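You operate a simulated robot arm through the tools that you are given. There is no shell and no other tool. Be economical: measure what you need, move in short steps, check, and stop when the job is done.

Carry out the task below with a simulated robot arm. There is one attempt and no reset: what you move stays moved.

TASK
Put the red and blue baskets in the small pan, lid it, and wipe up the spilt coffee.
Fine: use the small yellow cloth and lay it on the small tray after. What is to be rubbed or washed off counts as gone when no trace of it is left.
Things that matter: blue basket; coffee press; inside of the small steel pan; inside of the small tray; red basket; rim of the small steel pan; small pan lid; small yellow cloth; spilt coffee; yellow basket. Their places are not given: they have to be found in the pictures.

It is judged by the outcome, as a careful person would: the job done as asked, and still so three seconds after it is handed in. It fails if anything else is knocked over, pushed out of place, dropped, spilled or broken. A push-on lid holds only when it is set on centred and level and pressed home; a screw cap is set on level and turned clockwise until tight. Flat cloth is picked up by pressing the open fingertips on it (5 to 10 N) and closing them slowly along it; thin cloth reads only 2 to 8 mm in the jaws.

THE ROBOT
A 6-joint arm with a two-finger parallel gripper, fixed in place. Base frame: the origin is at the foot of the arm, x ahead of it, y to its left, z up; the work surface is at about z = 800. Readings come in mm, degrees, newtons and seconds.
With the tool pointing down near the work surface it reaches from about 260 to 680 mm from the base axis. Its first joint turns from -66.0 to 66.0 degrees. Payload 2.9 kg.
The tool frame sits at the grasp point between the pads (the TCP): z along the fingers, y along the line on which they close. The tips reach 30 mm beyond it. The gripper opens to 110 mm. The fingers are 20 mm wide and 10 mm thick; the gripper's body (48 by 112 mm) begins 55 mm behind the TCP.
Orientation is told as [roll, pitch, yaw] about the base's x, y, z axes, in that order, counted from this pose: with the fingers straight down and closing along the base's y, the tool's x points along the base's -x, its y along +y and its z along -z.

THE INTERFACE
- The arm moves only by the tool servo_tool. Its argument "rows" is a list of rows, each a list of 7 numbers: the turn, a rotation vector about the base's x, y, z in degrees, then the shift along the base's x, y, z in mm, then the finger opening in mm, from 0 to 110. In form: [[ax, ay, az, tx, ty, tz, jaw], ...]. A call has 1 to 12 rows; each row shifts and turns the commanded pose from where the row before left it. A row lasts 0.2 s, in which the tool goes at most 50 mm and 8.6 degrees; a call with a longer step from one row to the next is refused whole, and so is a gripper value outside its range. A pose out of reach is approached as far as the arm can. The call stops where the force on the tool passes 40 N (or 10 N more than at its start, if that is more) or the arm is blocked; 0.2 s more then pass. Each finger travels about 108 mm/s and halts on what it meets, pressing with about 29 N; the grip force reading is that of the motor and also rises with nothing between the fingers. The clock runs only during rows and for 0.2 s after the last one: add rows that do not move to give the fingers time. The reply holds the time, the measured pose of the TCP, the force on the tool along the base axes, the opening and the grip force, in the units named above and with some noise, with the torque about the TCP (base axes, N m) and any sound that the robot's microphone picked up, and new pictures: "show" is both (left out), scene, wrist or none.
- Cameras (640 x 400 px; columns grow to the right, rows downward): "scene" is fixed at [62.3, 421.7, 1382.2]; the picture's right is [-0.87, -0.48, 0.00], its down [-0.28, 0.50, -0.82] and it looks along [0.40, -0.72, -0.57] (base axes); focal length 320 px, centre (320, 200). "wrist" rides on the gripper at [72, 17, -103] in the tool frame; the picture's right is [-0.23, 0.97, 0.00], its down [-0.76, -0.18, -0.62] and it looks along [-0.61, -0.14, 0.78] (tool axes); focal length 222 px, centre (320, 200).
- pixel_to_xyz(camera, pixels): for up to 12 pixels [column, row] of the newest picture of that camera ("zoom" is the newest enlarged one), the place [x, y, z] in the base frame of the surface seen there, good to about 3 mm. The clock stands still meanwhile.
- close_up(camera, box): a new picture of the part [left, top, right, bottom] of that camera's present view, enlarged. The clock stands still meanwhile.
- close_job(): hands the job in; it is judged then, once.

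Go step by step. Measure first, check grasps and placings, and put right what went wrong. The budget is 80 turns and 200 pictures, counting those below and the enlarged ones. Unless the task says otherwise, let go and move clear before handing in, and close with one line.

The tools are called after "Emit:" as name(argument=value, ...) on one line, values as JSON. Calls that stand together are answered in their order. servo_tool: Moves the arm, as the interface text tells. Its arguments: {"type":"object","properties":{"rows":{"type":"array"},"show":{"type":"string","enum":["both","scene","wrist","none"]}},"required":["rows"]} The other tools are called the same way: pixel_to_xyz (camera, pixels) gives the place of the surface under pixels of a picture; close_up (camera, box) takes an enlarged picture of a part of a camera's view; close_job () hands the job in.

At the start:

```text
time_s: 0.0
ee_pos: [421.4, -128.6, 1137.0]
tcp_rot: [0.0, 0.0, 0.0]
ft_force: [-0.8, 0.1, -0.1]
torque: [-0.01, 0.02, -0.01]
width: 109.8
gripper_force: 0.0
```

scene: 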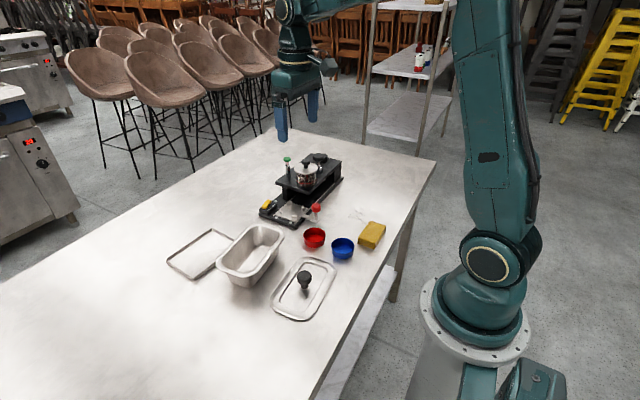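
wrist: 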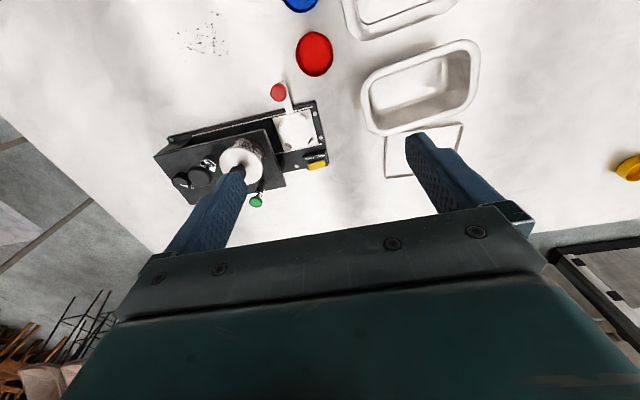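

The pictures show the red basket near (315,237), the blue near (343,248), the steel pan at (250,255), the lid at (304,288), the tray at (200,252) and the yellow cloth at (372,235). The wrist picture shows a speckled spill near (205,40). I'll enlarge these and measure them.

Emit:
close_up(camera="scene", box=[160, 140, 400, 330])

Emit:
close_up(camera="wrist", box=[140, 0, 500, 225])

Emit:
pixel_to_xyz(camera="scene", pixels=[[315, 229], [315, 240], [343, 240], [343, 252], [372, 228], [304, 275], [305, 290], [250, 262], [219, 265], [284, 233], [200, 250], [356, 215]])

Emit:
pixel_to_xyz(camera="wrist", pixels=[[205, 40], [180, 30], [228, 42], [215, 15], [205, 55], [313, 55], [300, 2], [420, 95], [365, 85], [475, 85], [390, 155], [630, 168]])

```text
2.11 times, centred on (280, 235) of scene
```

zoom: 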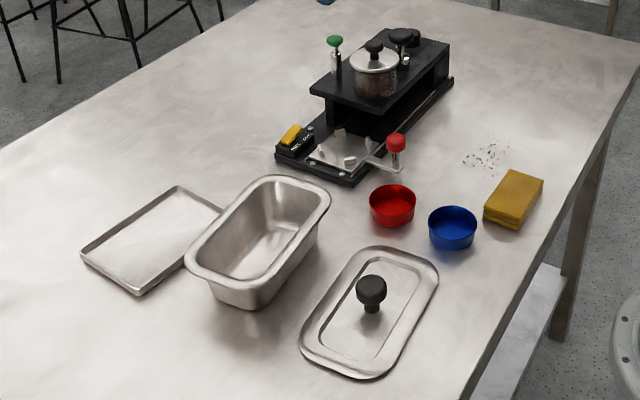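

```text
1.78 times, centred on (320, 112) of wrist
```

zoom: 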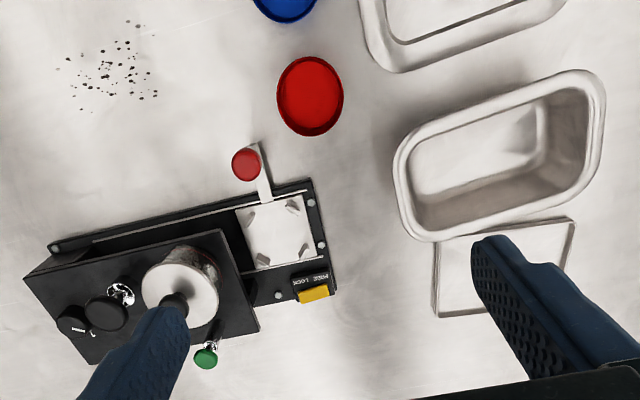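

```text
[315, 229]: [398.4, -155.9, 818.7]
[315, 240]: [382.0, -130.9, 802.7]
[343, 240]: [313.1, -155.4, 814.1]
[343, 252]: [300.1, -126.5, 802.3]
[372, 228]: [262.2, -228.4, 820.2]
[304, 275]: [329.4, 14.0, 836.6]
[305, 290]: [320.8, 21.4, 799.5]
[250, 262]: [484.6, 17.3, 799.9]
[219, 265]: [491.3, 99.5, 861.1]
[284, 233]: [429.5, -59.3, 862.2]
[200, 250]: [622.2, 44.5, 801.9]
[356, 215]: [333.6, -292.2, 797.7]
```

```text
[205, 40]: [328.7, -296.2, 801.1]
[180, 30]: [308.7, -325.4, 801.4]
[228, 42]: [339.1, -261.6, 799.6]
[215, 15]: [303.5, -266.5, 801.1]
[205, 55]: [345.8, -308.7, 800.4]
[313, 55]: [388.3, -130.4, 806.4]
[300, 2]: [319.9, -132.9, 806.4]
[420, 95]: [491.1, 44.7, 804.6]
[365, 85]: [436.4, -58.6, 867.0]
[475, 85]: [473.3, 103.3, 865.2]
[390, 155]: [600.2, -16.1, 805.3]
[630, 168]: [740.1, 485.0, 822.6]
```

The zoom shows a yellow object about 20 mm thick at (372,235), and another yellow item sits at wrist (630,168). I'll enlarge both, and also the baskets and lid for sizes.

Emit:
close_up(camera="wrist", box=[560, 130, 640, 200])

Emit:
close_up(camera="scene", box=[296, 200, 392, 260])

```text
5.71 times, centred on (600, 165) of wrist
```

zoom: 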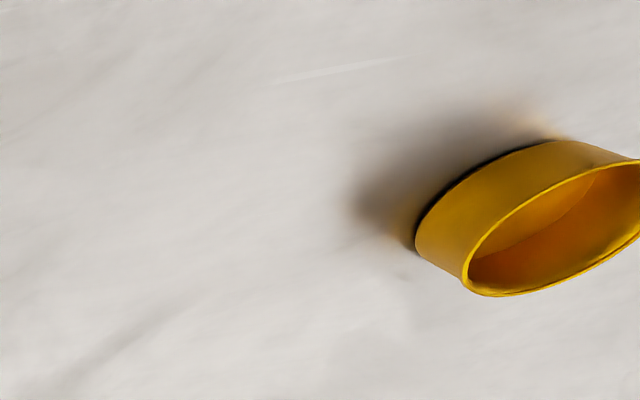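

```text
6.67 times, centred on (344, 230) of scene
```

zoom: 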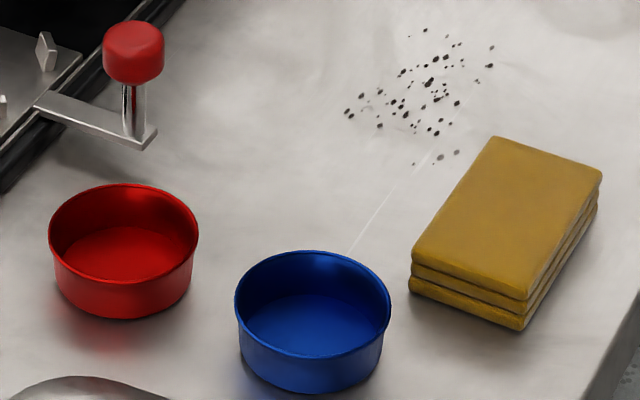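

The cloth is a folded pad and the far yellow item is the yellow basket, which stays where it is. Next I'll measure the rims, the cloth corners and the extent of the spill on the zoom.

Emit:
pixel_to_xyz(camera="zoom", pixels=[[50, 240], [197, 240], [123, 186], [123, 279], [236, 300], [389, 305], [313, 252], [313, 356], [495, 140], [600, 172], [414, 258], [525, 295]])

Emit:
pixel_to_xyz(camera="zoom", pixels=[[348, 112], [492, 47], [425, 30], [440, 160], [456, 153], [412, 40], [123, 245], [313, 320], [490, 66], [380, 126], [133, 50], [155, 130]])

Emit:
pixel_to_xyz(camera="scene", pixels=[[304, 273], [276, 296], [298, 320], [336, 268], [304, 258], [168, 265], [212, 230], [190, 278], [254, 225], [283, 240], [217, 262], [240, 276]])

```text
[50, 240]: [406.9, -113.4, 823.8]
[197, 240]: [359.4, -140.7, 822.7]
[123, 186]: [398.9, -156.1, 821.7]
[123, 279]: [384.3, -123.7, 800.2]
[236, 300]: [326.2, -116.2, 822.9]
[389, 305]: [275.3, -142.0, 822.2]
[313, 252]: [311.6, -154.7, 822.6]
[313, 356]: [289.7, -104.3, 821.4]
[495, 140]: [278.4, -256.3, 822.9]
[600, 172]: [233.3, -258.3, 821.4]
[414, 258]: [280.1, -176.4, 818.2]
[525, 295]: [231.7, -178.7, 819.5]
```

```text
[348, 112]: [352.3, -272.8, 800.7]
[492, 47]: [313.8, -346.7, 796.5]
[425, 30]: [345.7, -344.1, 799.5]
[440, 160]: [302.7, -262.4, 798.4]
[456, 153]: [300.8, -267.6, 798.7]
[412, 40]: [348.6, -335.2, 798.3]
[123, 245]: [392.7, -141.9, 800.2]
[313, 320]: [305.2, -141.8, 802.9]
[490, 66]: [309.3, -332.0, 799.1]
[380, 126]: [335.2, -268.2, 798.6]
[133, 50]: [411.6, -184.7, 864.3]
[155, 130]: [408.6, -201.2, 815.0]
```

```text
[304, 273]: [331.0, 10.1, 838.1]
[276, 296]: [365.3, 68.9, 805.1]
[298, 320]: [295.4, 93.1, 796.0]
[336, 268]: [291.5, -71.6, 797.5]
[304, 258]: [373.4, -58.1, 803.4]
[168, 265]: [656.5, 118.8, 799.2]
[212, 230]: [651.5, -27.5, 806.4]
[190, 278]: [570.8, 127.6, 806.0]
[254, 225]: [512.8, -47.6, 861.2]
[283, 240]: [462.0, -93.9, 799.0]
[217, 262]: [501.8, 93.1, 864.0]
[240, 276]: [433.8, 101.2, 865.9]
```

The blue basket's centre is about (301,-129) and the red's about (383,-128), both about 57 mm across with the rim at z 822. The cloth spans x 232–280 and y -257 to -177, with its top at 820. I'll move the wrist camera over the pan and lid to measure their geometry.

Emit:
servo_tool(rows=[[0, 0, 0, -20, 30, -20, 110], [0, 0, 0, -20, 30, -20, 110], [0, 0, 0, -20, 30, -20, 110], [0, 0, 0, -20, 30, -20, 110], [0, 0, 0, -20, 30, -20, 110], [0, 0, 0, 0, 0, 0, 110]])

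```text
time_s: 1.4
ee_pos: [320.4, 22.0, 1036.3]
tcp_rot: [-0.1, 0.0, 0.0]
ft_force: [0.3, 0.1, 0.6]
torque: [-0.02, 0.01, -0.02]
width: 109.8
gripper_force: 0.1
```

scene: 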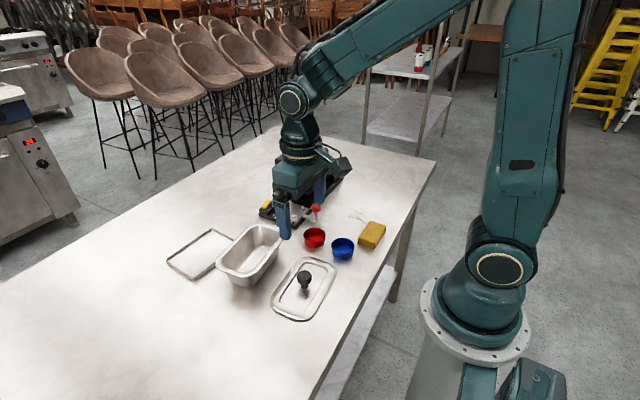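
wrist: 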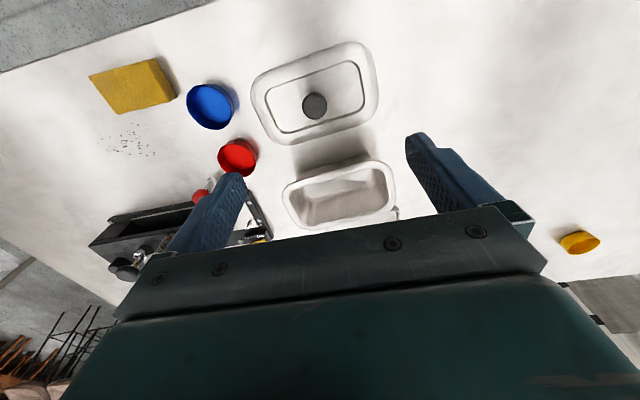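

The lid is at wrist (315,92) and the pan at (340,193). I'll enlarge both.

Emit:
close_up(camera="wrist", box=[240, 35, 410, 235])

```text
2.00 times, centred on (325, 135) of wrist
```

zoom: 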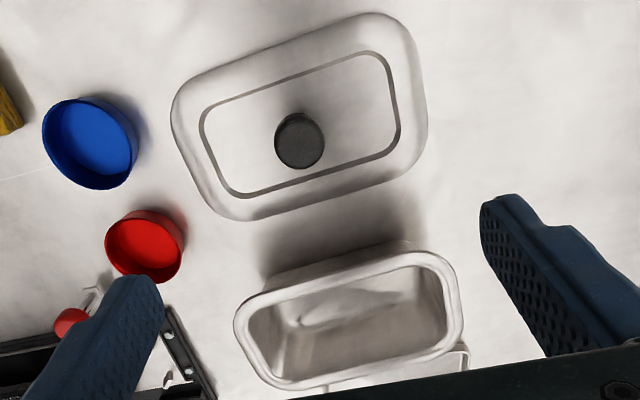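

I'll sample the edges of the pan rim, its floor and the lid on this zoom.

Emit:
pixel_to_xyz(camera="zoom", pixels=[[235, 320], [461, 300], [280, 285], [400, 257], [282, 388], [450, 344], [249, 328], [447, 300], [300, 288], [400, 265], [290, 376], [430, 338]])

Emit:
pixel_to_xyz(camera="zoom", pixels=[[300, 330], [370, 315], [410, 305], [290, 345], [300, 357], [430, 325], [350, 335], [280, 320], [415, 290], [345, 300], [380, 345], [270, 340]])

Emit:
pixel_to_xyz(camera="zoom", pixels=[[299, 130], [299, 145], [172, 110], [427, 80], [230, 65], [350, 18], [265, 218], [400, 172], [190, 170], [418, 140], [200, 85], [300, 115]])

```text
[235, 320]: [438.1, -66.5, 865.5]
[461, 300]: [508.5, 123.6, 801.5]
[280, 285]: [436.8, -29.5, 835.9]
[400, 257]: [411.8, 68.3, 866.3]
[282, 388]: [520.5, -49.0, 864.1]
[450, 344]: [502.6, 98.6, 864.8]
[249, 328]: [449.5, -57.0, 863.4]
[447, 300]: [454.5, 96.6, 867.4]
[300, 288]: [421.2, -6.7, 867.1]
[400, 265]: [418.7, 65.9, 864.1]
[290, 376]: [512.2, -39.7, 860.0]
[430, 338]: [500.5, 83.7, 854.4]
```

```text
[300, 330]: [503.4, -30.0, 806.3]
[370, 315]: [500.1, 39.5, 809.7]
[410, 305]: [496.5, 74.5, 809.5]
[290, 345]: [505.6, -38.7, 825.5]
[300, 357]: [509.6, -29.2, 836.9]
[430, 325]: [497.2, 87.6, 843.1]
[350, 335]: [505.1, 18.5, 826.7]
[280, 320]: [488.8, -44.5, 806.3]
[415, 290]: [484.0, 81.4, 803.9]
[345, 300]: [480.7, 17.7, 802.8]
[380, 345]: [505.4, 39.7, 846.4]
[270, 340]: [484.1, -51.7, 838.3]
```

```text
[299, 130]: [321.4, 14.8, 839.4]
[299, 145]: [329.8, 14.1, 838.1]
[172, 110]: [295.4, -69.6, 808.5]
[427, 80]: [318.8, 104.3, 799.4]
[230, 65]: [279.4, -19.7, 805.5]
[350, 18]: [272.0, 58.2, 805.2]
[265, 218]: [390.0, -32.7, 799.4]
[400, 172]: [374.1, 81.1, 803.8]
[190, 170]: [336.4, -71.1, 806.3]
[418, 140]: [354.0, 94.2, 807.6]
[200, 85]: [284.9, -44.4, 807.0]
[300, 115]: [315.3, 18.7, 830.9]
```

The pan's floor is at z≈803. Its centre is about (464,20), turned by about +4°, with the floor about 126 mm long. I'll check the basket centres from this wrist zoom before picking up the red one.

Emit:
pixel_to_xyz(camera="zoom", pixels=[[106, 245], [181, 250], [146, 222], [145, 282], [145, 262], [44, 145], [135, 150], [90, 102], [85, 186], [95, 150], [330, 270], [275, 365]])

```text
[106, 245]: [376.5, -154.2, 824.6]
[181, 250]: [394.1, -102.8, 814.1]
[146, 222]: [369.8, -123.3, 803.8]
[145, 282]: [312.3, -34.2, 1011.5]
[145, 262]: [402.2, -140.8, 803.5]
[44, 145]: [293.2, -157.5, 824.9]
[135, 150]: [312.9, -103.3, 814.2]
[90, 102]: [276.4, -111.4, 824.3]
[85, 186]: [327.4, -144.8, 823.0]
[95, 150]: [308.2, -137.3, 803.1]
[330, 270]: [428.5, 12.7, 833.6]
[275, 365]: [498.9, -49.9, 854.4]
```

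The red basket's centre is (384,-128) and the blue's is (301.5,-129). I'll go above red with the jaw narrow, then expand the fingers inside it, because that leaves room in the pan.

Emit:
servo_tool(rows=[[0, 0, 0, 12.7, -30, -27, 60], [0, 0, 0, 12.7, -30, -27, 14], [0, 0, 0, 12.7, -30, -27, 14], [0, 0, 0, 12.7, -30, -27, 14], [0, 0, 0, 12.7, -30, -27, 14], [0, 0, 0, 0, 0, 0, 14]])

```text
time_s: 2.8
ee_pos: [381.9, -129.9, 900.3]
tcp_rot: [0.1, -0.1, 0.0]
ft_force: [0.1, 0.0, -0.2]
torque: [-0.04, -0.03, -0.05]
width: 14.0
gripper_force: 0.1
```

scene: 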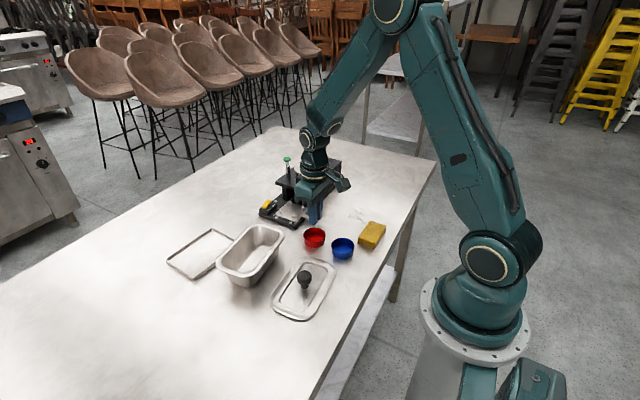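
wrist: 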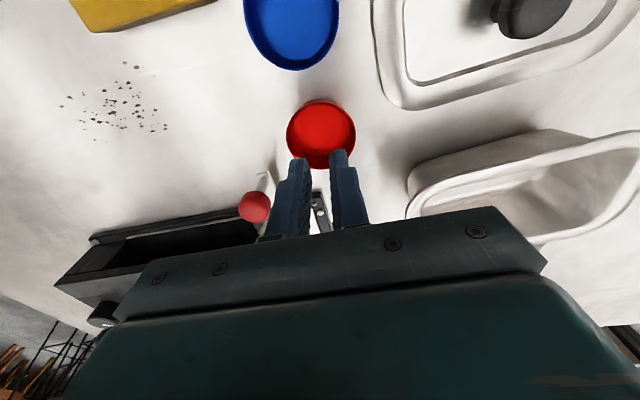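

The fingers are centred over the red basket. I'll go down inside it and open.

Emit:
servo_tool(rows=[[0, 0, 0, 2, 2, -20, 14], [0, 0, 0, 0, 0, -20, 14], [0, 0, 0, 0, 0, -12, 14], [0, 0, 0, 0, 0, -10, 14], [0, 0, 0, 0, 0, 0, 25], [0, 0, 0, 0, 0, 0, 30], [0, 0, 0, 0, 0, 0, 36], [0, 0, 0, 0, 0, 0, 40], [0, 0, 0, 0, 0, 0, 40]])

```text
time_s: 4.8
ee_pos: [387.2, -126.8, 839.2]
tcp_rot: [0.1, 0.0, 0.0]
ft_force: [-0.5, 1.0, 2.7]
torque: [-0.01, 0.0, 0.0]
width: 24.6
gripper_force: 0.0
```

scene: 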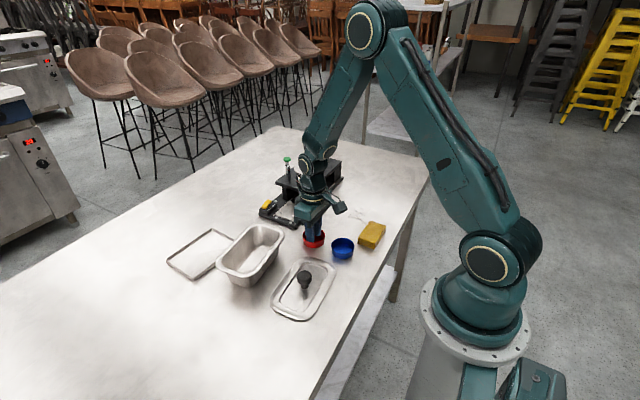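
wrist: 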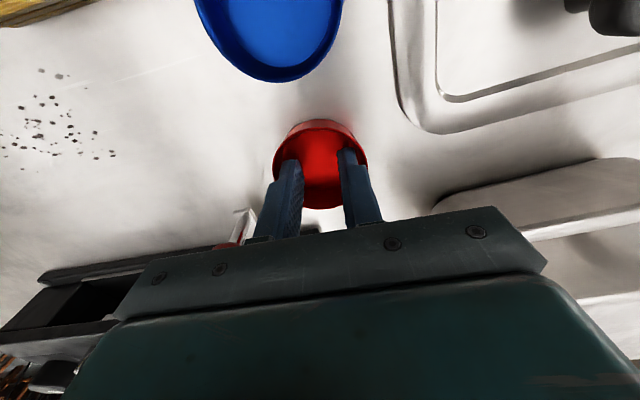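

The fingers stopped at 24.6 mm, short of the commanded opening, so they are pressing on the walls. I'll lift a little to test the hold.

Emit:
servo_tool(rows=[[0, 0, 0, 0, 0, 0, 60], [0, 0, 0, 0, 0, 8, 60], [0, 0, 0, 0, 0, 12, 60], [0, 0, 0, 0, 0, 15, 60]])

```text
time_s: 5.8
ee_pos: [386.3, -126.2, 874.1]
tcp_rot: [0.0, -0.1, 0.0]
ft_force: [-0.6, 0.8, -0.3]
torque: [-0.02, 0.02, 0.02]
width: 27.2
gripper_force: 0.0
```

scene: 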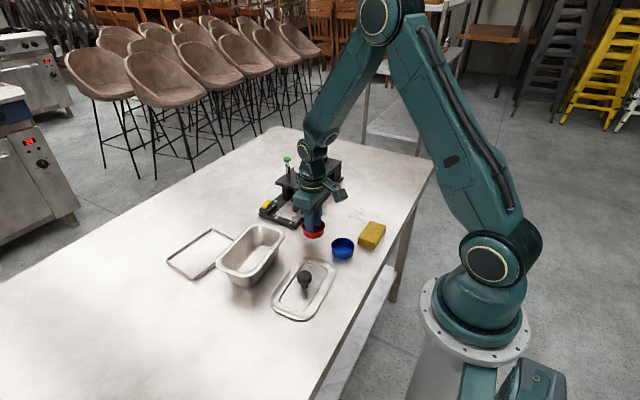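
wrist: 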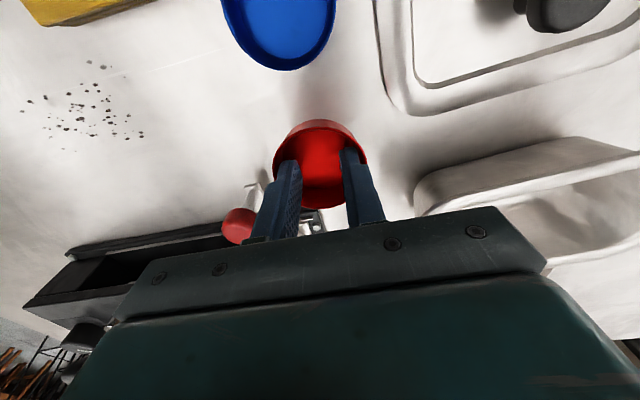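

The basket came up, but the opening grew from 24.6 to 27.2 mm, so I'll check the seating and whether it is slipping.

Emit:
close_up(camera="scene", box=[280, 180, 360, 260])

Emit:
servo_tool(rows=[[0, 0, 0, 0, 0, 0, 60], [0, 0, 0, 0, 0, 0, 60]], show="wrist")

```text
5.00 times, centred on (320, 220) of scene
```

zoom: 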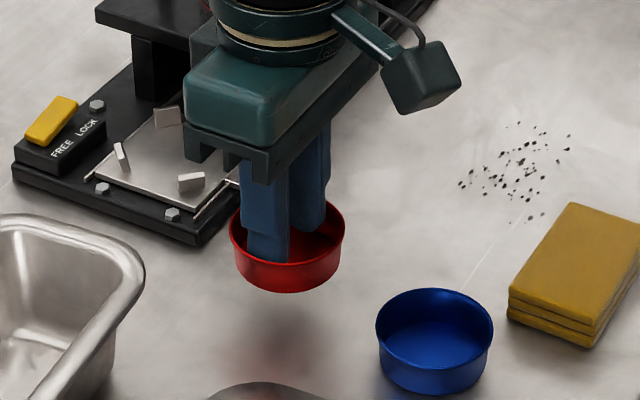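

```text
time_s: 6.4
ee_pos: [387.1, -127.6, 874.6]
tcp_rot: [0.0, 0.0, 0.0]
ft_force: [-0.2, -0.5, 0.1]
torque: [0.03, -0.01, 0.02]
width: 27.3
gripper_force: 0.1
```

wrist: 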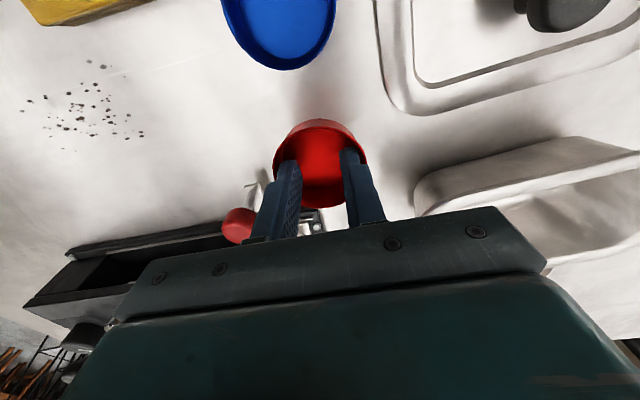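

The hold is stable at 27.3 mm. I'll lift and carry it to the slot at the right end of the pan, about (467,-12).

Emit:
servo_tool(rows=[[0, 0, 0, 0, 0, 25, 60], [0, 0, 0, 0, 0, 25, 60], [0, 0, 0, 16.5, 23, 0, 60], [0, 0, 0, 16.5, 23, 0, 60], [0, 0, 0, 16.5, 23, 0, 60], [0, 0, 0, 16.5, 23, 0, 60], [0, 0, 0, 16.5, 23, 0, 60], [0, 0, 0, 0, 0, 0, 60], [0, 0, 0, 0, 0, 0, 60]])

Emit:
close_up(camera="scene", box=[200, 170, 320, 290])

```text
time_s: 8.4
ee_pos: [470.4, -11.7, 924.1]
tcp_rot: [0.1, -0.1, -0.1]
ft_force: [0.1, 0.1, -0.4]
torque: [0.0, 0.01, -0.02]
width: 27.8
gripper_force: 0.1
```

scene: 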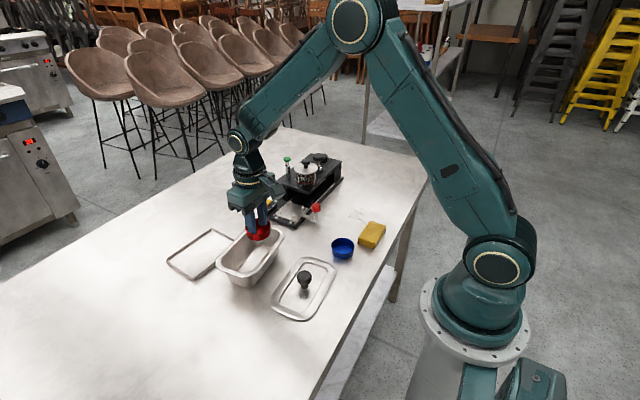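
wrist: 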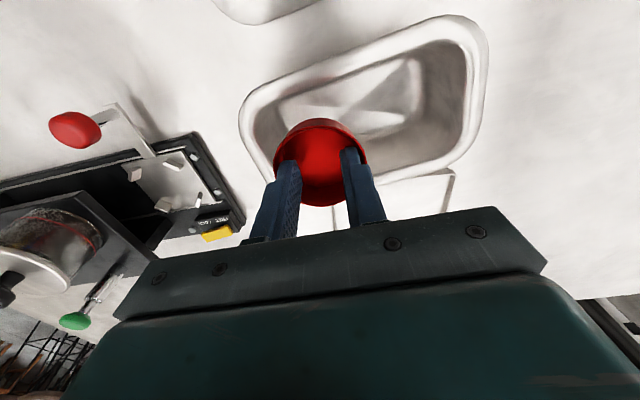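

```text
3.33 times, centred on (260, 230) of scene
```

zoom: 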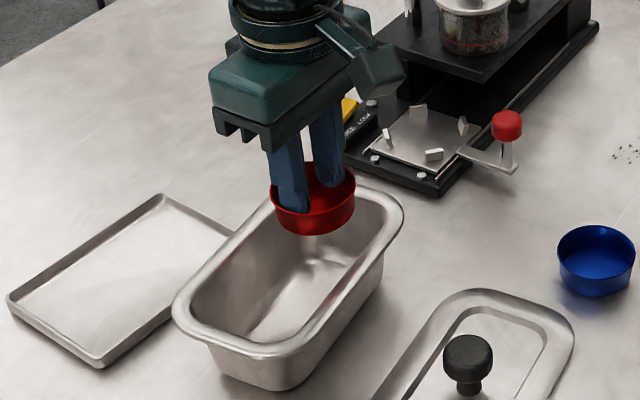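

The basket is over the right end of the pan. I'll confirm the inner walls from this view before lowering.

Emit:
pixel_to_xyz(camera="wrist", pixels=[[243, 110], [485, 60], [330, 65], [430, 150], [370, 62], [405, 110], [420, 95], [422, 60], [273, 110], [465, 60], [300, 100], [250, 120]])

Emit:
pixel_to_xyz(camera="zoom", pixels=[[300, 230], [312, 200], [290, 193], [352, 190], [400, 210], [340, 285], [310, 318], [255, 300], [345, 265], [325, 262], [380, 235], [200, 300]])

```text
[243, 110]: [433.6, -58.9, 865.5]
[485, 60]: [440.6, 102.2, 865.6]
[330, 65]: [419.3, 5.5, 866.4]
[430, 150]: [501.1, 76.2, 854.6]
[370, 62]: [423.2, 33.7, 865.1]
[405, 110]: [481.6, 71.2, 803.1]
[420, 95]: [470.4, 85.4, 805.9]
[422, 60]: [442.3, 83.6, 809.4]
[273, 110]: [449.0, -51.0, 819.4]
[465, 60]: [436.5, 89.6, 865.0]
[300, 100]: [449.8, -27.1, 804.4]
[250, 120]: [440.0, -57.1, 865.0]
```

```text
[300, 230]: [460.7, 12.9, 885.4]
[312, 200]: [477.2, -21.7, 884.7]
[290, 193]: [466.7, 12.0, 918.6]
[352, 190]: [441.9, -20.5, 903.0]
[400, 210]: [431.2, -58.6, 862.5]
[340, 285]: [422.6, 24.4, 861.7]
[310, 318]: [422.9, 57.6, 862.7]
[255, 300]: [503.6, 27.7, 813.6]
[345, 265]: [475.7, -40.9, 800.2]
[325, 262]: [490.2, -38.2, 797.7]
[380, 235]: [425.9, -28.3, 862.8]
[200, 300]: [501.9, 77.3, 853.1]
```

There is clearance on all sides. The basket bottom is at z≈882, so about 79 mm to go; I'll lower 72, then ease down.

Emit:
servo_tool(rows=[[0, 0, 0, 0, -1, -20, 60], [0, 0, 0, 0, 0, -20, 60], [0, 0, 0, 0, 0, -18, 60], [0, 0, 0, 0, 0, -12, 60], [0, 0, 0, 0, 0, 0, 60], [0, 0, 0, 0, 0, -3, 60], [0, 0, 0, 0, 0, -2, 60]])

```text
time_s: 10.0
ee_pos: [469.3, -11.7, 851.1]
tcp_rot: [-0.1, 0.0, 0.0]
ft_force: [-0.4, -0.2, -0.3]
torque: [0.02, 0.01, 0.01]
width: 28.5
gripper_force: 0.1
```

scene: 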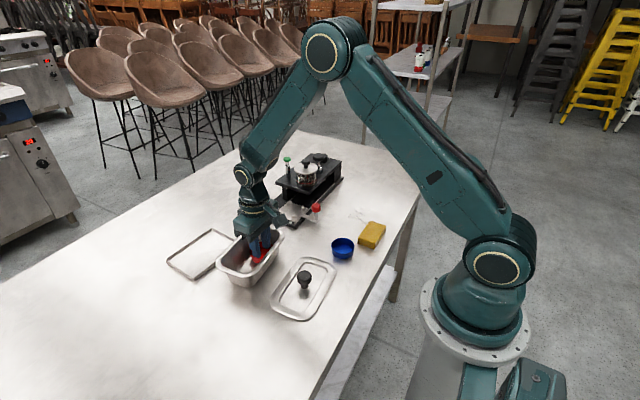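
wrist: 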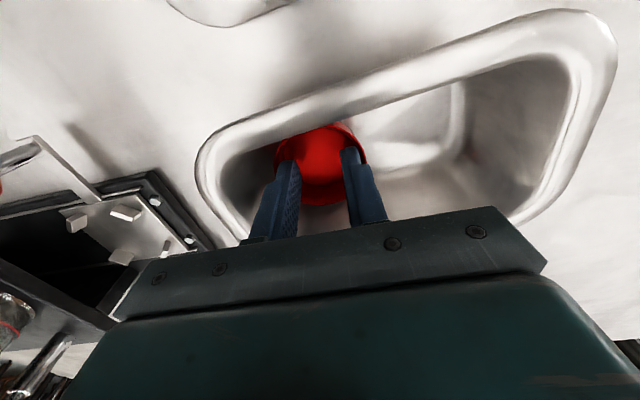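

There's no contact yet at TCP 851. I'll ease down until I feel the floor.

Emit:
servo_tool(rows=[[0, 0, 0, 0, 0, -2, 60], [0, 0, 0, 0, 0, -2, 60], [0, 0, 0, 0, 0, -1, 60], [0, 0, 0, 0, 0, 0, 60]])

```text
time_s: 11.0
ee_pos: [470.8, -13.1, 845.4]
tcp_rot: [-0.1, -0.2, 0.0]
ft_force: [-1.9, -2.9, 31.6]
torque: [-0.08, 0.02, 0.13]
width: 28.5
gripper_force: 0.1
```

scene: 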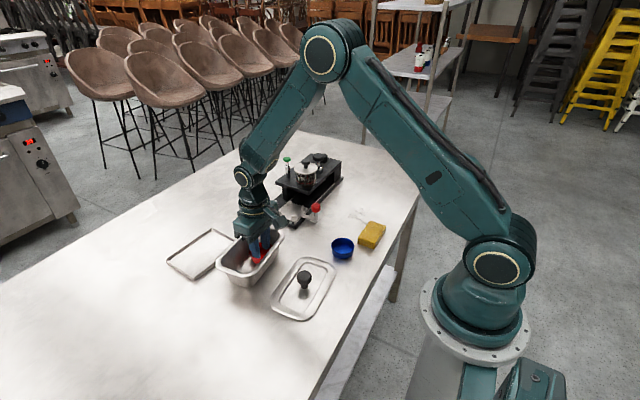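
wrist: 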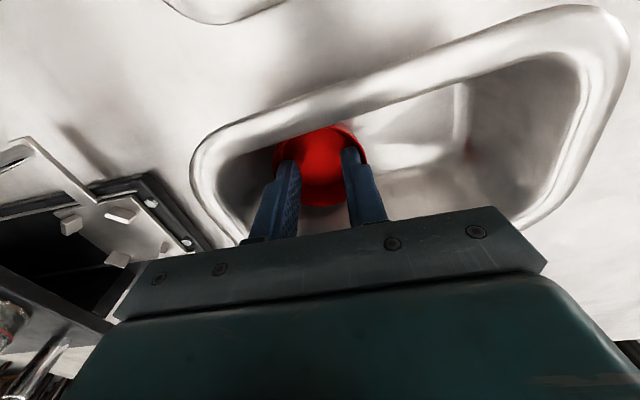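

The force reads 31 N, so the basket is on the floor. I'll ease up 2 mm, release and rise.

Emit:
servo_tool(rows=[[0, 0, 0, 0, 0, 2, 60], [0, 0, 0, 0, 0, 0, 20], [0, 0, 0, 0, 0, 0, 14], [0, 0, 0, 0, 0, 6, 14], [0, 0, 0, 0, 0, 24, 14], [0, 0, 0, 0, 0, 30, 14], [0, 0, 0, 0, 0, 20, 14], [0, 0, 0, 0, 0, 0, 14]])

Emit:
close_up(camera="wrist", box=[200, 0, 520, 200])

```text
time_s: 12.8
ee_pos: [469.0, -12.6, 927.9]
tcp_rot: [0.0, 0.0, 0.2]
ft_force: [-0.4, -0.4, -0.5]
torque: [0.0, 0.01, 0.03]
width: 14.2
gripper_force: 0.0
```

scene: 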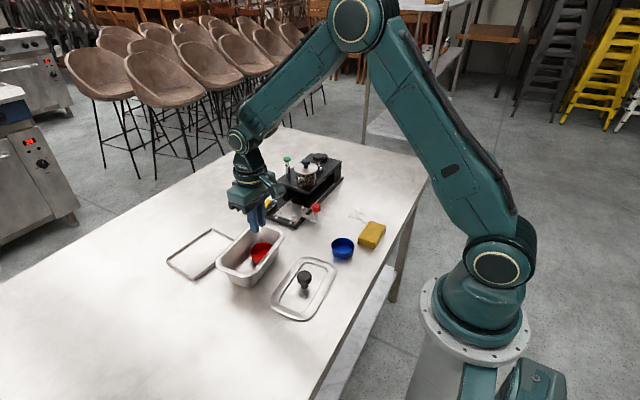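
wrist: 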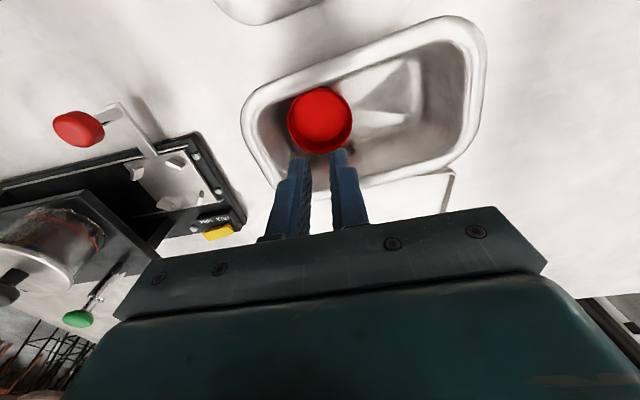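

```text
2.00 times, centred on (360, 100) of wrist
```

zoom: 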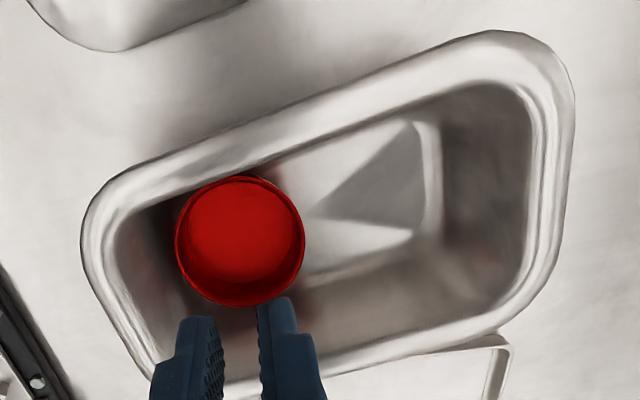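

Red sits in the pan near the right end. I'll measure the space left for the blue basket.

Emit:
pixel_to_xyz(camera="zoom", pixels=[[177, 240], [303, 240], [240, 178], [240, 304], [425, 200], [440, 200], [460, 200], [320, 200], [400, 130], [350, 260], [500, 200], [240, 240]])

```text
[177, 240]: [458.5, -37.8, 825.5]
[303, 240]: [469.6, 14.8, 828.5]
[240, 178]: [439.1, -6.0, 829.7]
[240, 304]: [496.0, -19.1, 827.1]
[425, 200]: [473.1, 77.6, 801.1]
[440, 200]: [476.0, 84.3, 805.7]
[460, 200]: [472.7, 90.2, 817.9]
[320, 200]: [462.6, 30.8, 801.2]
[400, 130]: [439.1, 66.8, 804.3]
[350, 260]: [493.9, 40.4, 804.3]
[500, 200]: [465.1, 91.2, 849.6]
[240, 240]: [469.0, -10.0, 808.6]
```

Blue will fit at about (463,50). I'll move above the blue basket.

Emit:
servo_tool(rows=[[0, 0, 0, -33.3, -23.2, 0, 14], [0, 0, 0, -33.3, -23.2, 0, 14], [0, 0, 0, -33.3, -23.2, 0, 14], [0, 0, 0, -33.3, -23.2, -15, 14], [0, 0, 0, -33.3, -23.2, -15, 14], [0, 0, 0, 0, 0, 0, 14], [0, 0, 0, 0, 0, 0, 14]])

```text
time_s: 14.4
ee_pos: [303.4, -128.9, 896.7]
tcp_rot: [-0.1, -0.1, 0.0]
ft_force: [1.0, 1.1, 0.7]
torque: [0.0, 0.01, -0.02]
width: 14.1
gripper_force: 0.1
```

scene: 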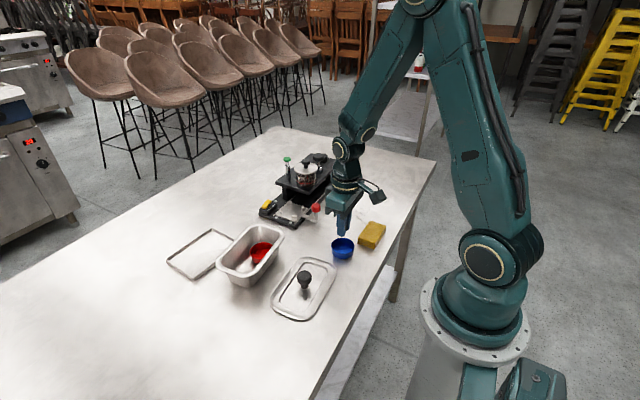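
wrist: 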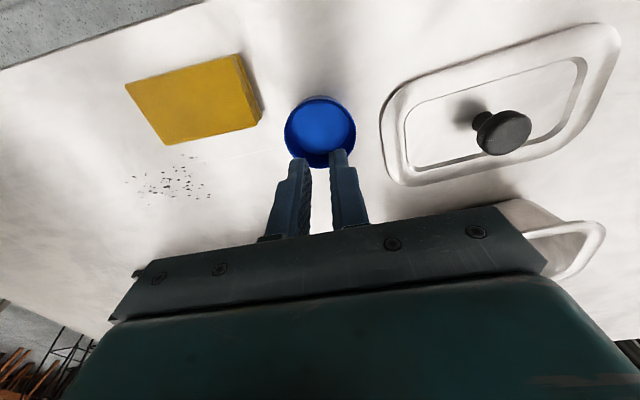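

Centred over blue. I'll go down, expand and lift 35 mm.

Emit:
servo_tool(rows=[[0, 0, 0, 0, 0, -20, 14], [0, 0, 0, 0, 0, -20, 14], [0, 0, 0, 0, 0, -12, 14], [0, 0, 0, 0, 0, -6, 14], [0, 0, 0, 0, 0, 0, 22], [0, 0, 0, 0, 0, 0, 28], [0, 0, 0, 0, 0, 0, 36], [0, 0, 0, 0, 0, 0, 60], [0, 0, 0, 0, 0, 0, 60], [0, 0, 0, 0, 0, 8, 60], [0, 0, 0, 0, 0, 12, 60], [0, 0, 0, 0, 0, 15, 60]])

Emit:
close_up(camera="scene", box=[300, 190, 390, 270])

```text
time_s: 17.0
ee_pos: [302.7, -129.8, 873.3]
tcp_rot: [-0.1, 0.1, 0.0]
ft_force: [0.4, 0.9, 0.1]
torque: [0.0, -0.02, 0.0]
width: 26.8
gripper_force: 0.1
```

scene: 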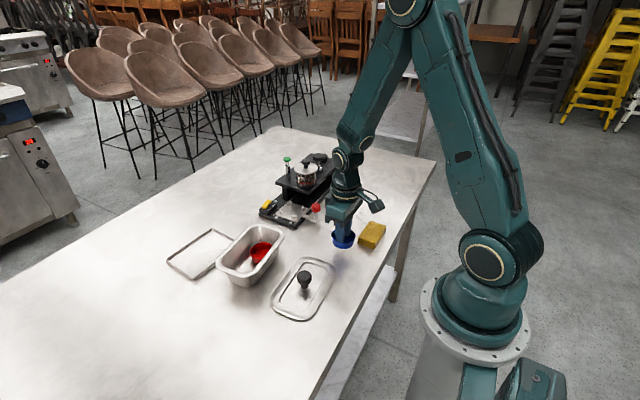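
wrist: 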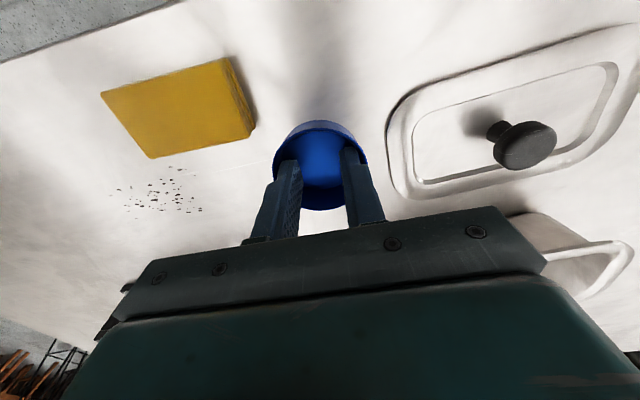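

```text
5.00 times, centred on (345, 230) of scene
```

zoom: 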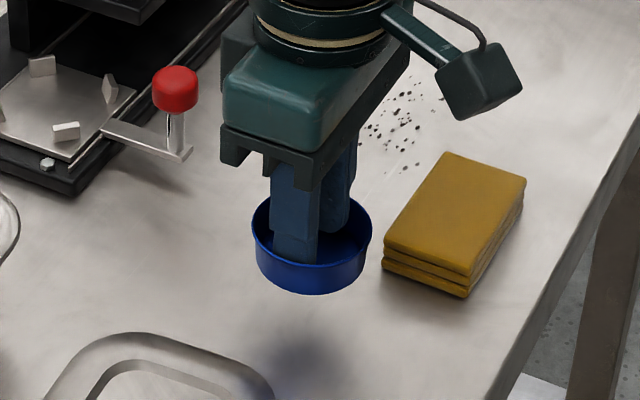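

Blue is held level at 26.8 mm. I'll carry it over the left slot of the pan.

Emit:
servo_tool(rows=[[0, 0, 0, 0, 0, 25, 60], [0, 0, 0, 0, 0, 27, 60], [0, 0, 0, 23.2, 25.9, 0, 60], [0, 0, 0, 23.2, 25.9, 0, 60], [0, 0, 0, 23.2, 25.9, 0, 60], [0, 0, 0, 23.2, 25.9, 0, 60], [0, 0, 0, 23.2, 25.9, 0, 60], [0, 0, 0, 23.2, 25.9, 0, 60], [0, 0, 0, 23.2, 25.9, 0, 60], [0, 0, 0, 0, 0, 0, 60], [0, 0, 0, 0, 0, 0, 60]])

Emit:
close_up(camera="scene", box=[190, 180, 310, 300])

```text
time_s: 19.4
ee_pos: [464.4, 52.9, 922.9]
tcp_rot: [0.0, 0.0, 0.0]
ft_force: [-0.1, -0.1, -0.1]
torque: [-0.03, -0.01, 0.0]
width: 28.2
gripper_force: 0.0
```

scene: 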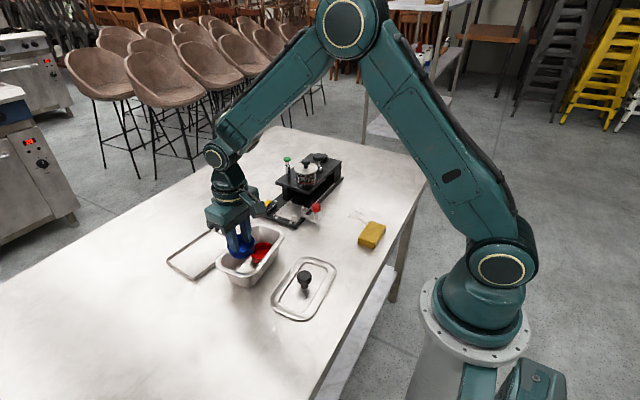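
wrist: 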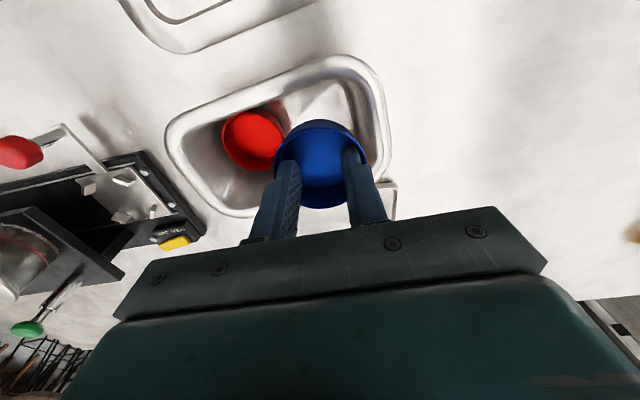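

```text
3.33 times, centred on (250, 240) of scene
```

zoom: 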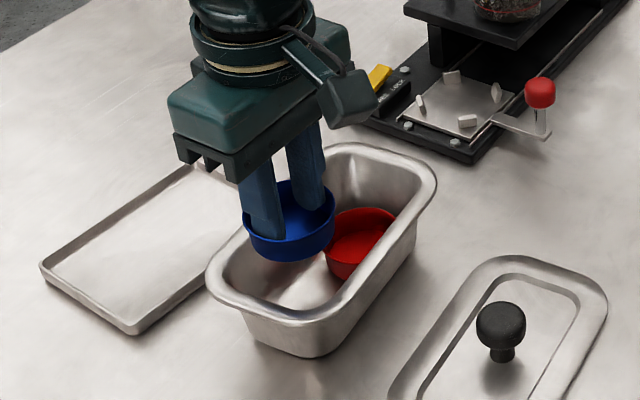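

TCP y is 52.9, so I'll shift -2 mm and lower. Last time contact came at TCP ≈846.

Emit:
servo_tool(rows=[[0, 0, 0, 0, -2, -20, 60], [0, 0, 0, 0, 0, -20, 60], [0, 0, 0, 0, 0, -18, 60], [0, 0, 0, 0, 0, -12, 60], [0, 0, 0, 0, 0, 0, 60], [0, 0, 0, 0, 0, -2, 60], [0, 0, 0, 0, 0, -2, 60], [0, 0, 0, 0, 0, 0, 60]])

```text
time_s: 21.2
ee_pos: [463.3, 51.1, 851.3]
tcp_rot: [0.0, 0.0, 0.0]
ft_force: [0.2, 0.5, -0.4]
torque: [0.02, 0.01, 0.01]
width: 30.5
gripper_force: 0.0
```

scene: 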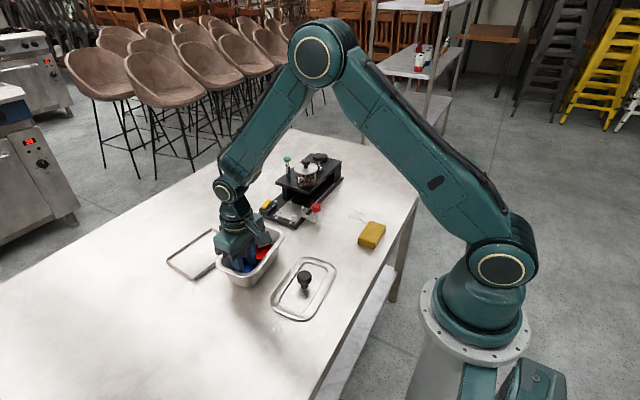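
wrist: 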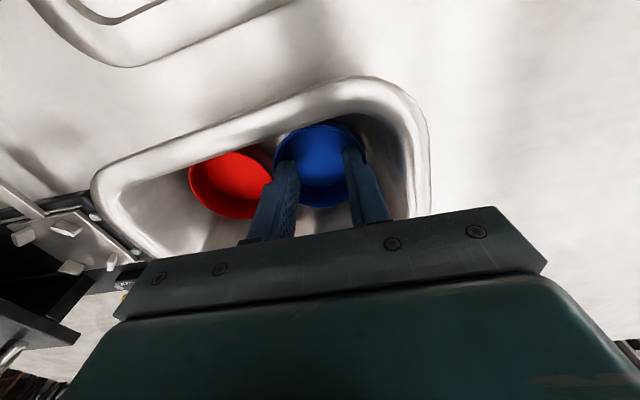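

The opening is up to 30.5 mm, so it has slid a little and should be at or near the floor. I'll ease down a bit more, release and rise.

Emit:
servo_tool(rows=[[0, 0, 0, 0, 0, -2, 60], [0, 0, 0, 0, 0, -1, 60]], show="none")

```text
time_s: 21.8
ee_pos: [463.4, 50.6, 848.5]
tcp_rot: [0.0, 0.0, 0.0]
ft_force: [0.1, -0.4, -0.1]
torque: [0.01, 0.03, 0.02]
width: 30.6
gripper_force: 0.0
```

Emit:
servo_tool(rows=[[0, 0, 0, 0, 0, -2, 60], [0, 0, 0, 0, 0, -1, 60]], show="none")

```text
time_s: 22.4
ee_pos: [464.6, 51.5, 845.8]
tcp_rot: [-0.1, -0.1, 0.1]
ft_force: [-4.6, -0.2, 19.3]
torque: [0.04, 0.16, 0.0]
width: 30.7
gripper_force: 0.0
```

Contact reads 19 N. I'll ease up, release and rise clear.

Emit:
servo_tool(rows=[[0, 0, 0, 0, 0, 1, 60], [0, 0, 0, 0, 0, 0, 20], [0, 0, 0, 0, 0, 0, 14], [0, 0, 0, 0, 0, 6, 14], [0, 0, 0, 0, 0, 24, 14], [0, 0, 0, 0, 0, 30, 14], [0, 0, 0, 0, 0, 30, 14], [0, 0, 0, -30, 0, 30, 14], [0, 0, 0, -40, 0, 10, 14], [0, 0, 0, -40, 0, 0, 14], [0, 0, 0, 0, 0, 0, 14]])

Emit:
close_up(camera="scene", box=[190, 180, 350, 330])

Emit:
close_up(camera="wrist", box=[140, 0, 460, 200])

```text
time_s: 24.8
ee_pos: [355.3, 50.3, 973.0]
tcp_rot: [-0.1, 0.0, 0.0]
ft_force: [0.7, -0.3, 0.1]
torque: [-0.02, -0.01, 0.03]
width: 14.1
gripper_force: 0.1
```

scene: 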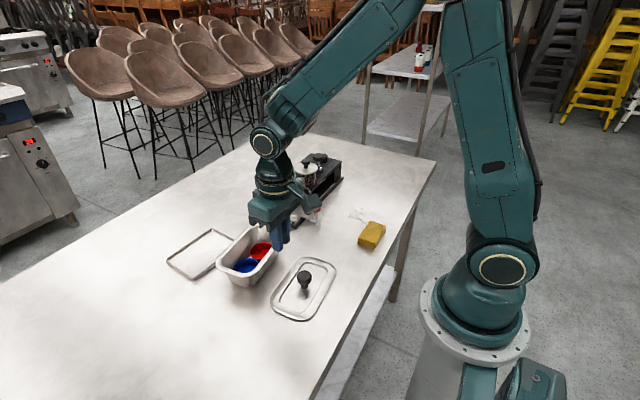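
wrist: 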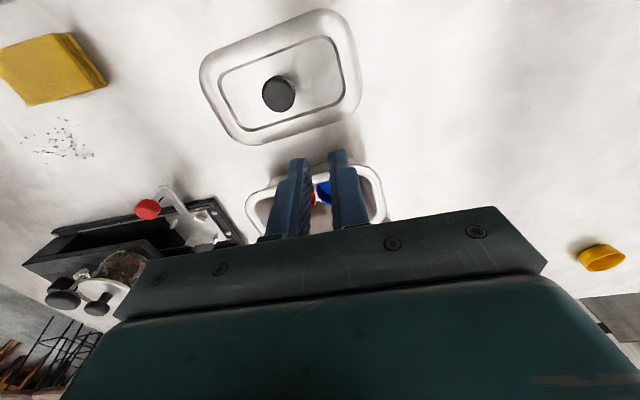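

```text
2.67 times, centred on (270, 255) of scene
```

zoom: 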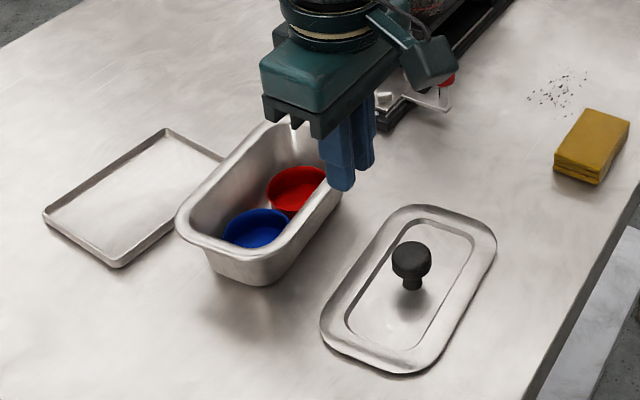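

```text
2.00 times, centred on (300, 100) of wrist
```

zoom: 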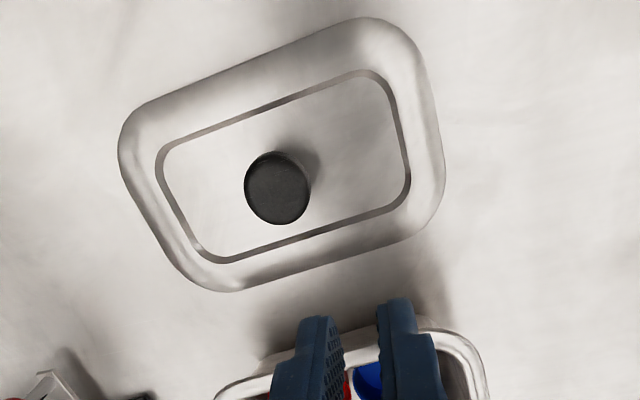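

Both baskets are in the pan. Next I'll measure the lid's yaw, centre and knob on the wrist zoom.

Emit:
pixel_to_xyz(camera="zoom", pixels=[[200, 128], [340, 76], [240, 259], [390, 208], [158, 165], [409, 170], [185, 85], [320, 30], [265, 285], [400, 240], [128, 185], [440, 160]])

Emit:
pixel_to_xyz(camera="zoom", pixels=[[277, 190], [247, 185], [309, 192], [278, 155], [278, 223], [250, 335], [420, 332], [480, 380], [220, 395]])

```text
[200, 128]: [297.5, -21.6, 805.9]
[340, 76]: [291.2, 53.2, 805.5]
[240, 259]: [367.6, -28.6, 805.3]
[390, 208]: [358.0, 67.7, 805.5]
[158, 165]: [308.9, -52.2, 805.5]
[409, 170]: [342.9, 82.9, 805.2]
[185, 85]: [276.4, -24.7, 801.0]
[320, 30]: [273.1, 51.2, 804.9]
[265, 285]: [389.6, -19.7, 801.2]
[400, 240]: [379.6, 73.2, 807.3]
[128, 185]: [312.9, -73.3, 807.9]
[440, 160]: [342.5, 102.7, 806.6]
```

```text
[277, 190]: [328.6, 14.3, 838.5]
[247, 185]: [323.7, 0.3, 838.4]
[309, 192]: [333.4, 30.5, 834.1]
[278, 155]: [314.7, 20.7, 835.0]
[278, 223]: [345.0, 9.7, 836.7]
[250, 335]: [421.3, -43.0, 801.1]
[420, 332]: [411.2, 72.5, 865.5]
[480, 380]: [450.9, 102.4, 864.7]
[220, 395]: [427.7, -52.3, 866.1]
```

The lid's yaw is about +5.3° and its knob and centre are at (329,15). I'll take one clear view of the pan to get its yaw and centre precisely.

Emit:
servo_tool(rows=[[0, 0, 0, 32, -10, 10, 60], [0, 0, 0, 32, -10, 10, 110], [0, 0, 0, 31, -10, 10, 110], [0, 0, 0, 0, 0, 0, 110], [0, 0, 0, 0, 0, 0, 110]], show="wrist")

Emit:
close_up(camera="wrist", box=[190, 20, 430, 180])

```text
time_s: 26.0
ee_pos: [451.7, 19.8, 1006.2]
tcp_rot: [0.0, 0.0, 0.1]
ft_force: [-0.5, -0.3, -0.4]
torque: [0.0, -0.04, -0.01]
width: 110.2
gripper_force: 0.1
```

wrist: 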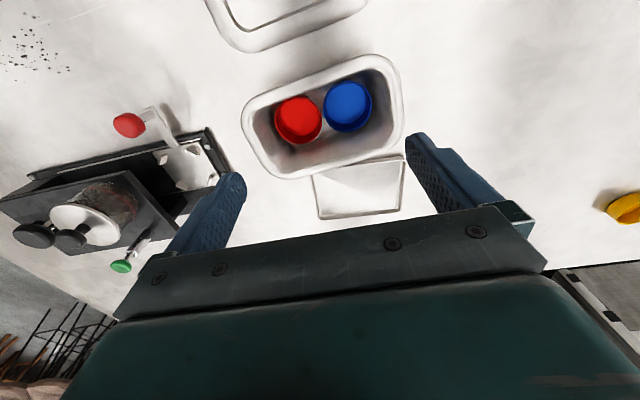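

```text
2.50 times, centred on (310, 100) of wrist
```

zoom: 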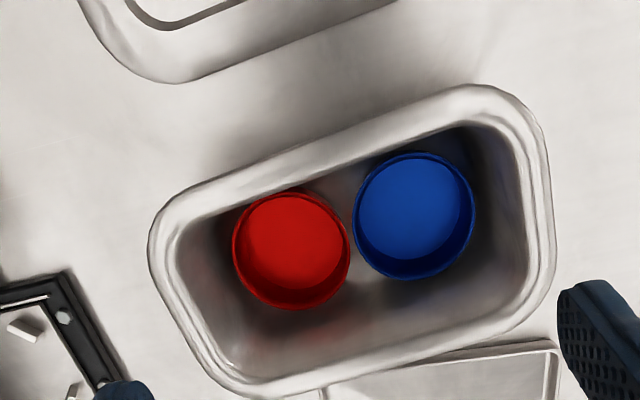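

The view is clear. I'll sample the middle of the rim all the way around.

Emit:
pixel_to_xyz(camera="zoom", pixels=[[230, 181], [280, 162], [340, 138], [400, 113], [290, 380], [350, 367], [410, 350], [470, 328], [162, 245], [178, 290], [535, 150], [545, 220]])

Emit:
pixel_to_xyz(camera="zoom", pixels=[[232, 174], [282, 155], [342, 131], [402, 106], [290, 389], [350, 376], [410, 359], [470, 337], [153, 245], [170, 290], [545, 150], [553, 220]])

```text
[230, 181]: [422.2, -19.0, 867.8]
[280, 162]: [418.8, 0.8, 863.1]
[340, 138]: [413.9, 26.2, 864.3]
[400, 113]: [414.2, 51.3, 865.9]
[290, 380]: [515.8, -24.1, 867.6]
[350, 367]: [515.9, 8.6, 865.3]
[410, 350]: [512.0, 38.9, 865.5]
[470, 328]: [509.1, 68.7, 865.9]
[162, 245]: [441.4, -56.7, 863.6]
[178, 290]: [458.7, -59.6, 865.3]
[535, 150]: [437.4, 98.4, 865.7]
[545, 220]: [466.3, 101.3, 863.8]
```

```text
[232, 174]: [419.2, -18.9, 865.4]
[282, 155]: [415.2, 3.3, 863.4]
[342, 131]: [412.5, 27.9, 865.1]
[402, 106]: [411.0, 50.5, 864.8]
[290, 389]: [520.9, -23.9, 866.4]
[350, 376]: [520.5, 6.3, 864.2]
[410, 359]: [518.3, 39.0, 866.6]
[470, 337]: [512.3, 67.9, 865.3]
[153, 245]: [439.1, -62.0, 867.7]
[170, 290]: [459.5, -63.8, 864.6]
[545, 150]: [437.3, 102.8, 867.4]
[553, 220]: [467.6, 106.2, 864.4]
```

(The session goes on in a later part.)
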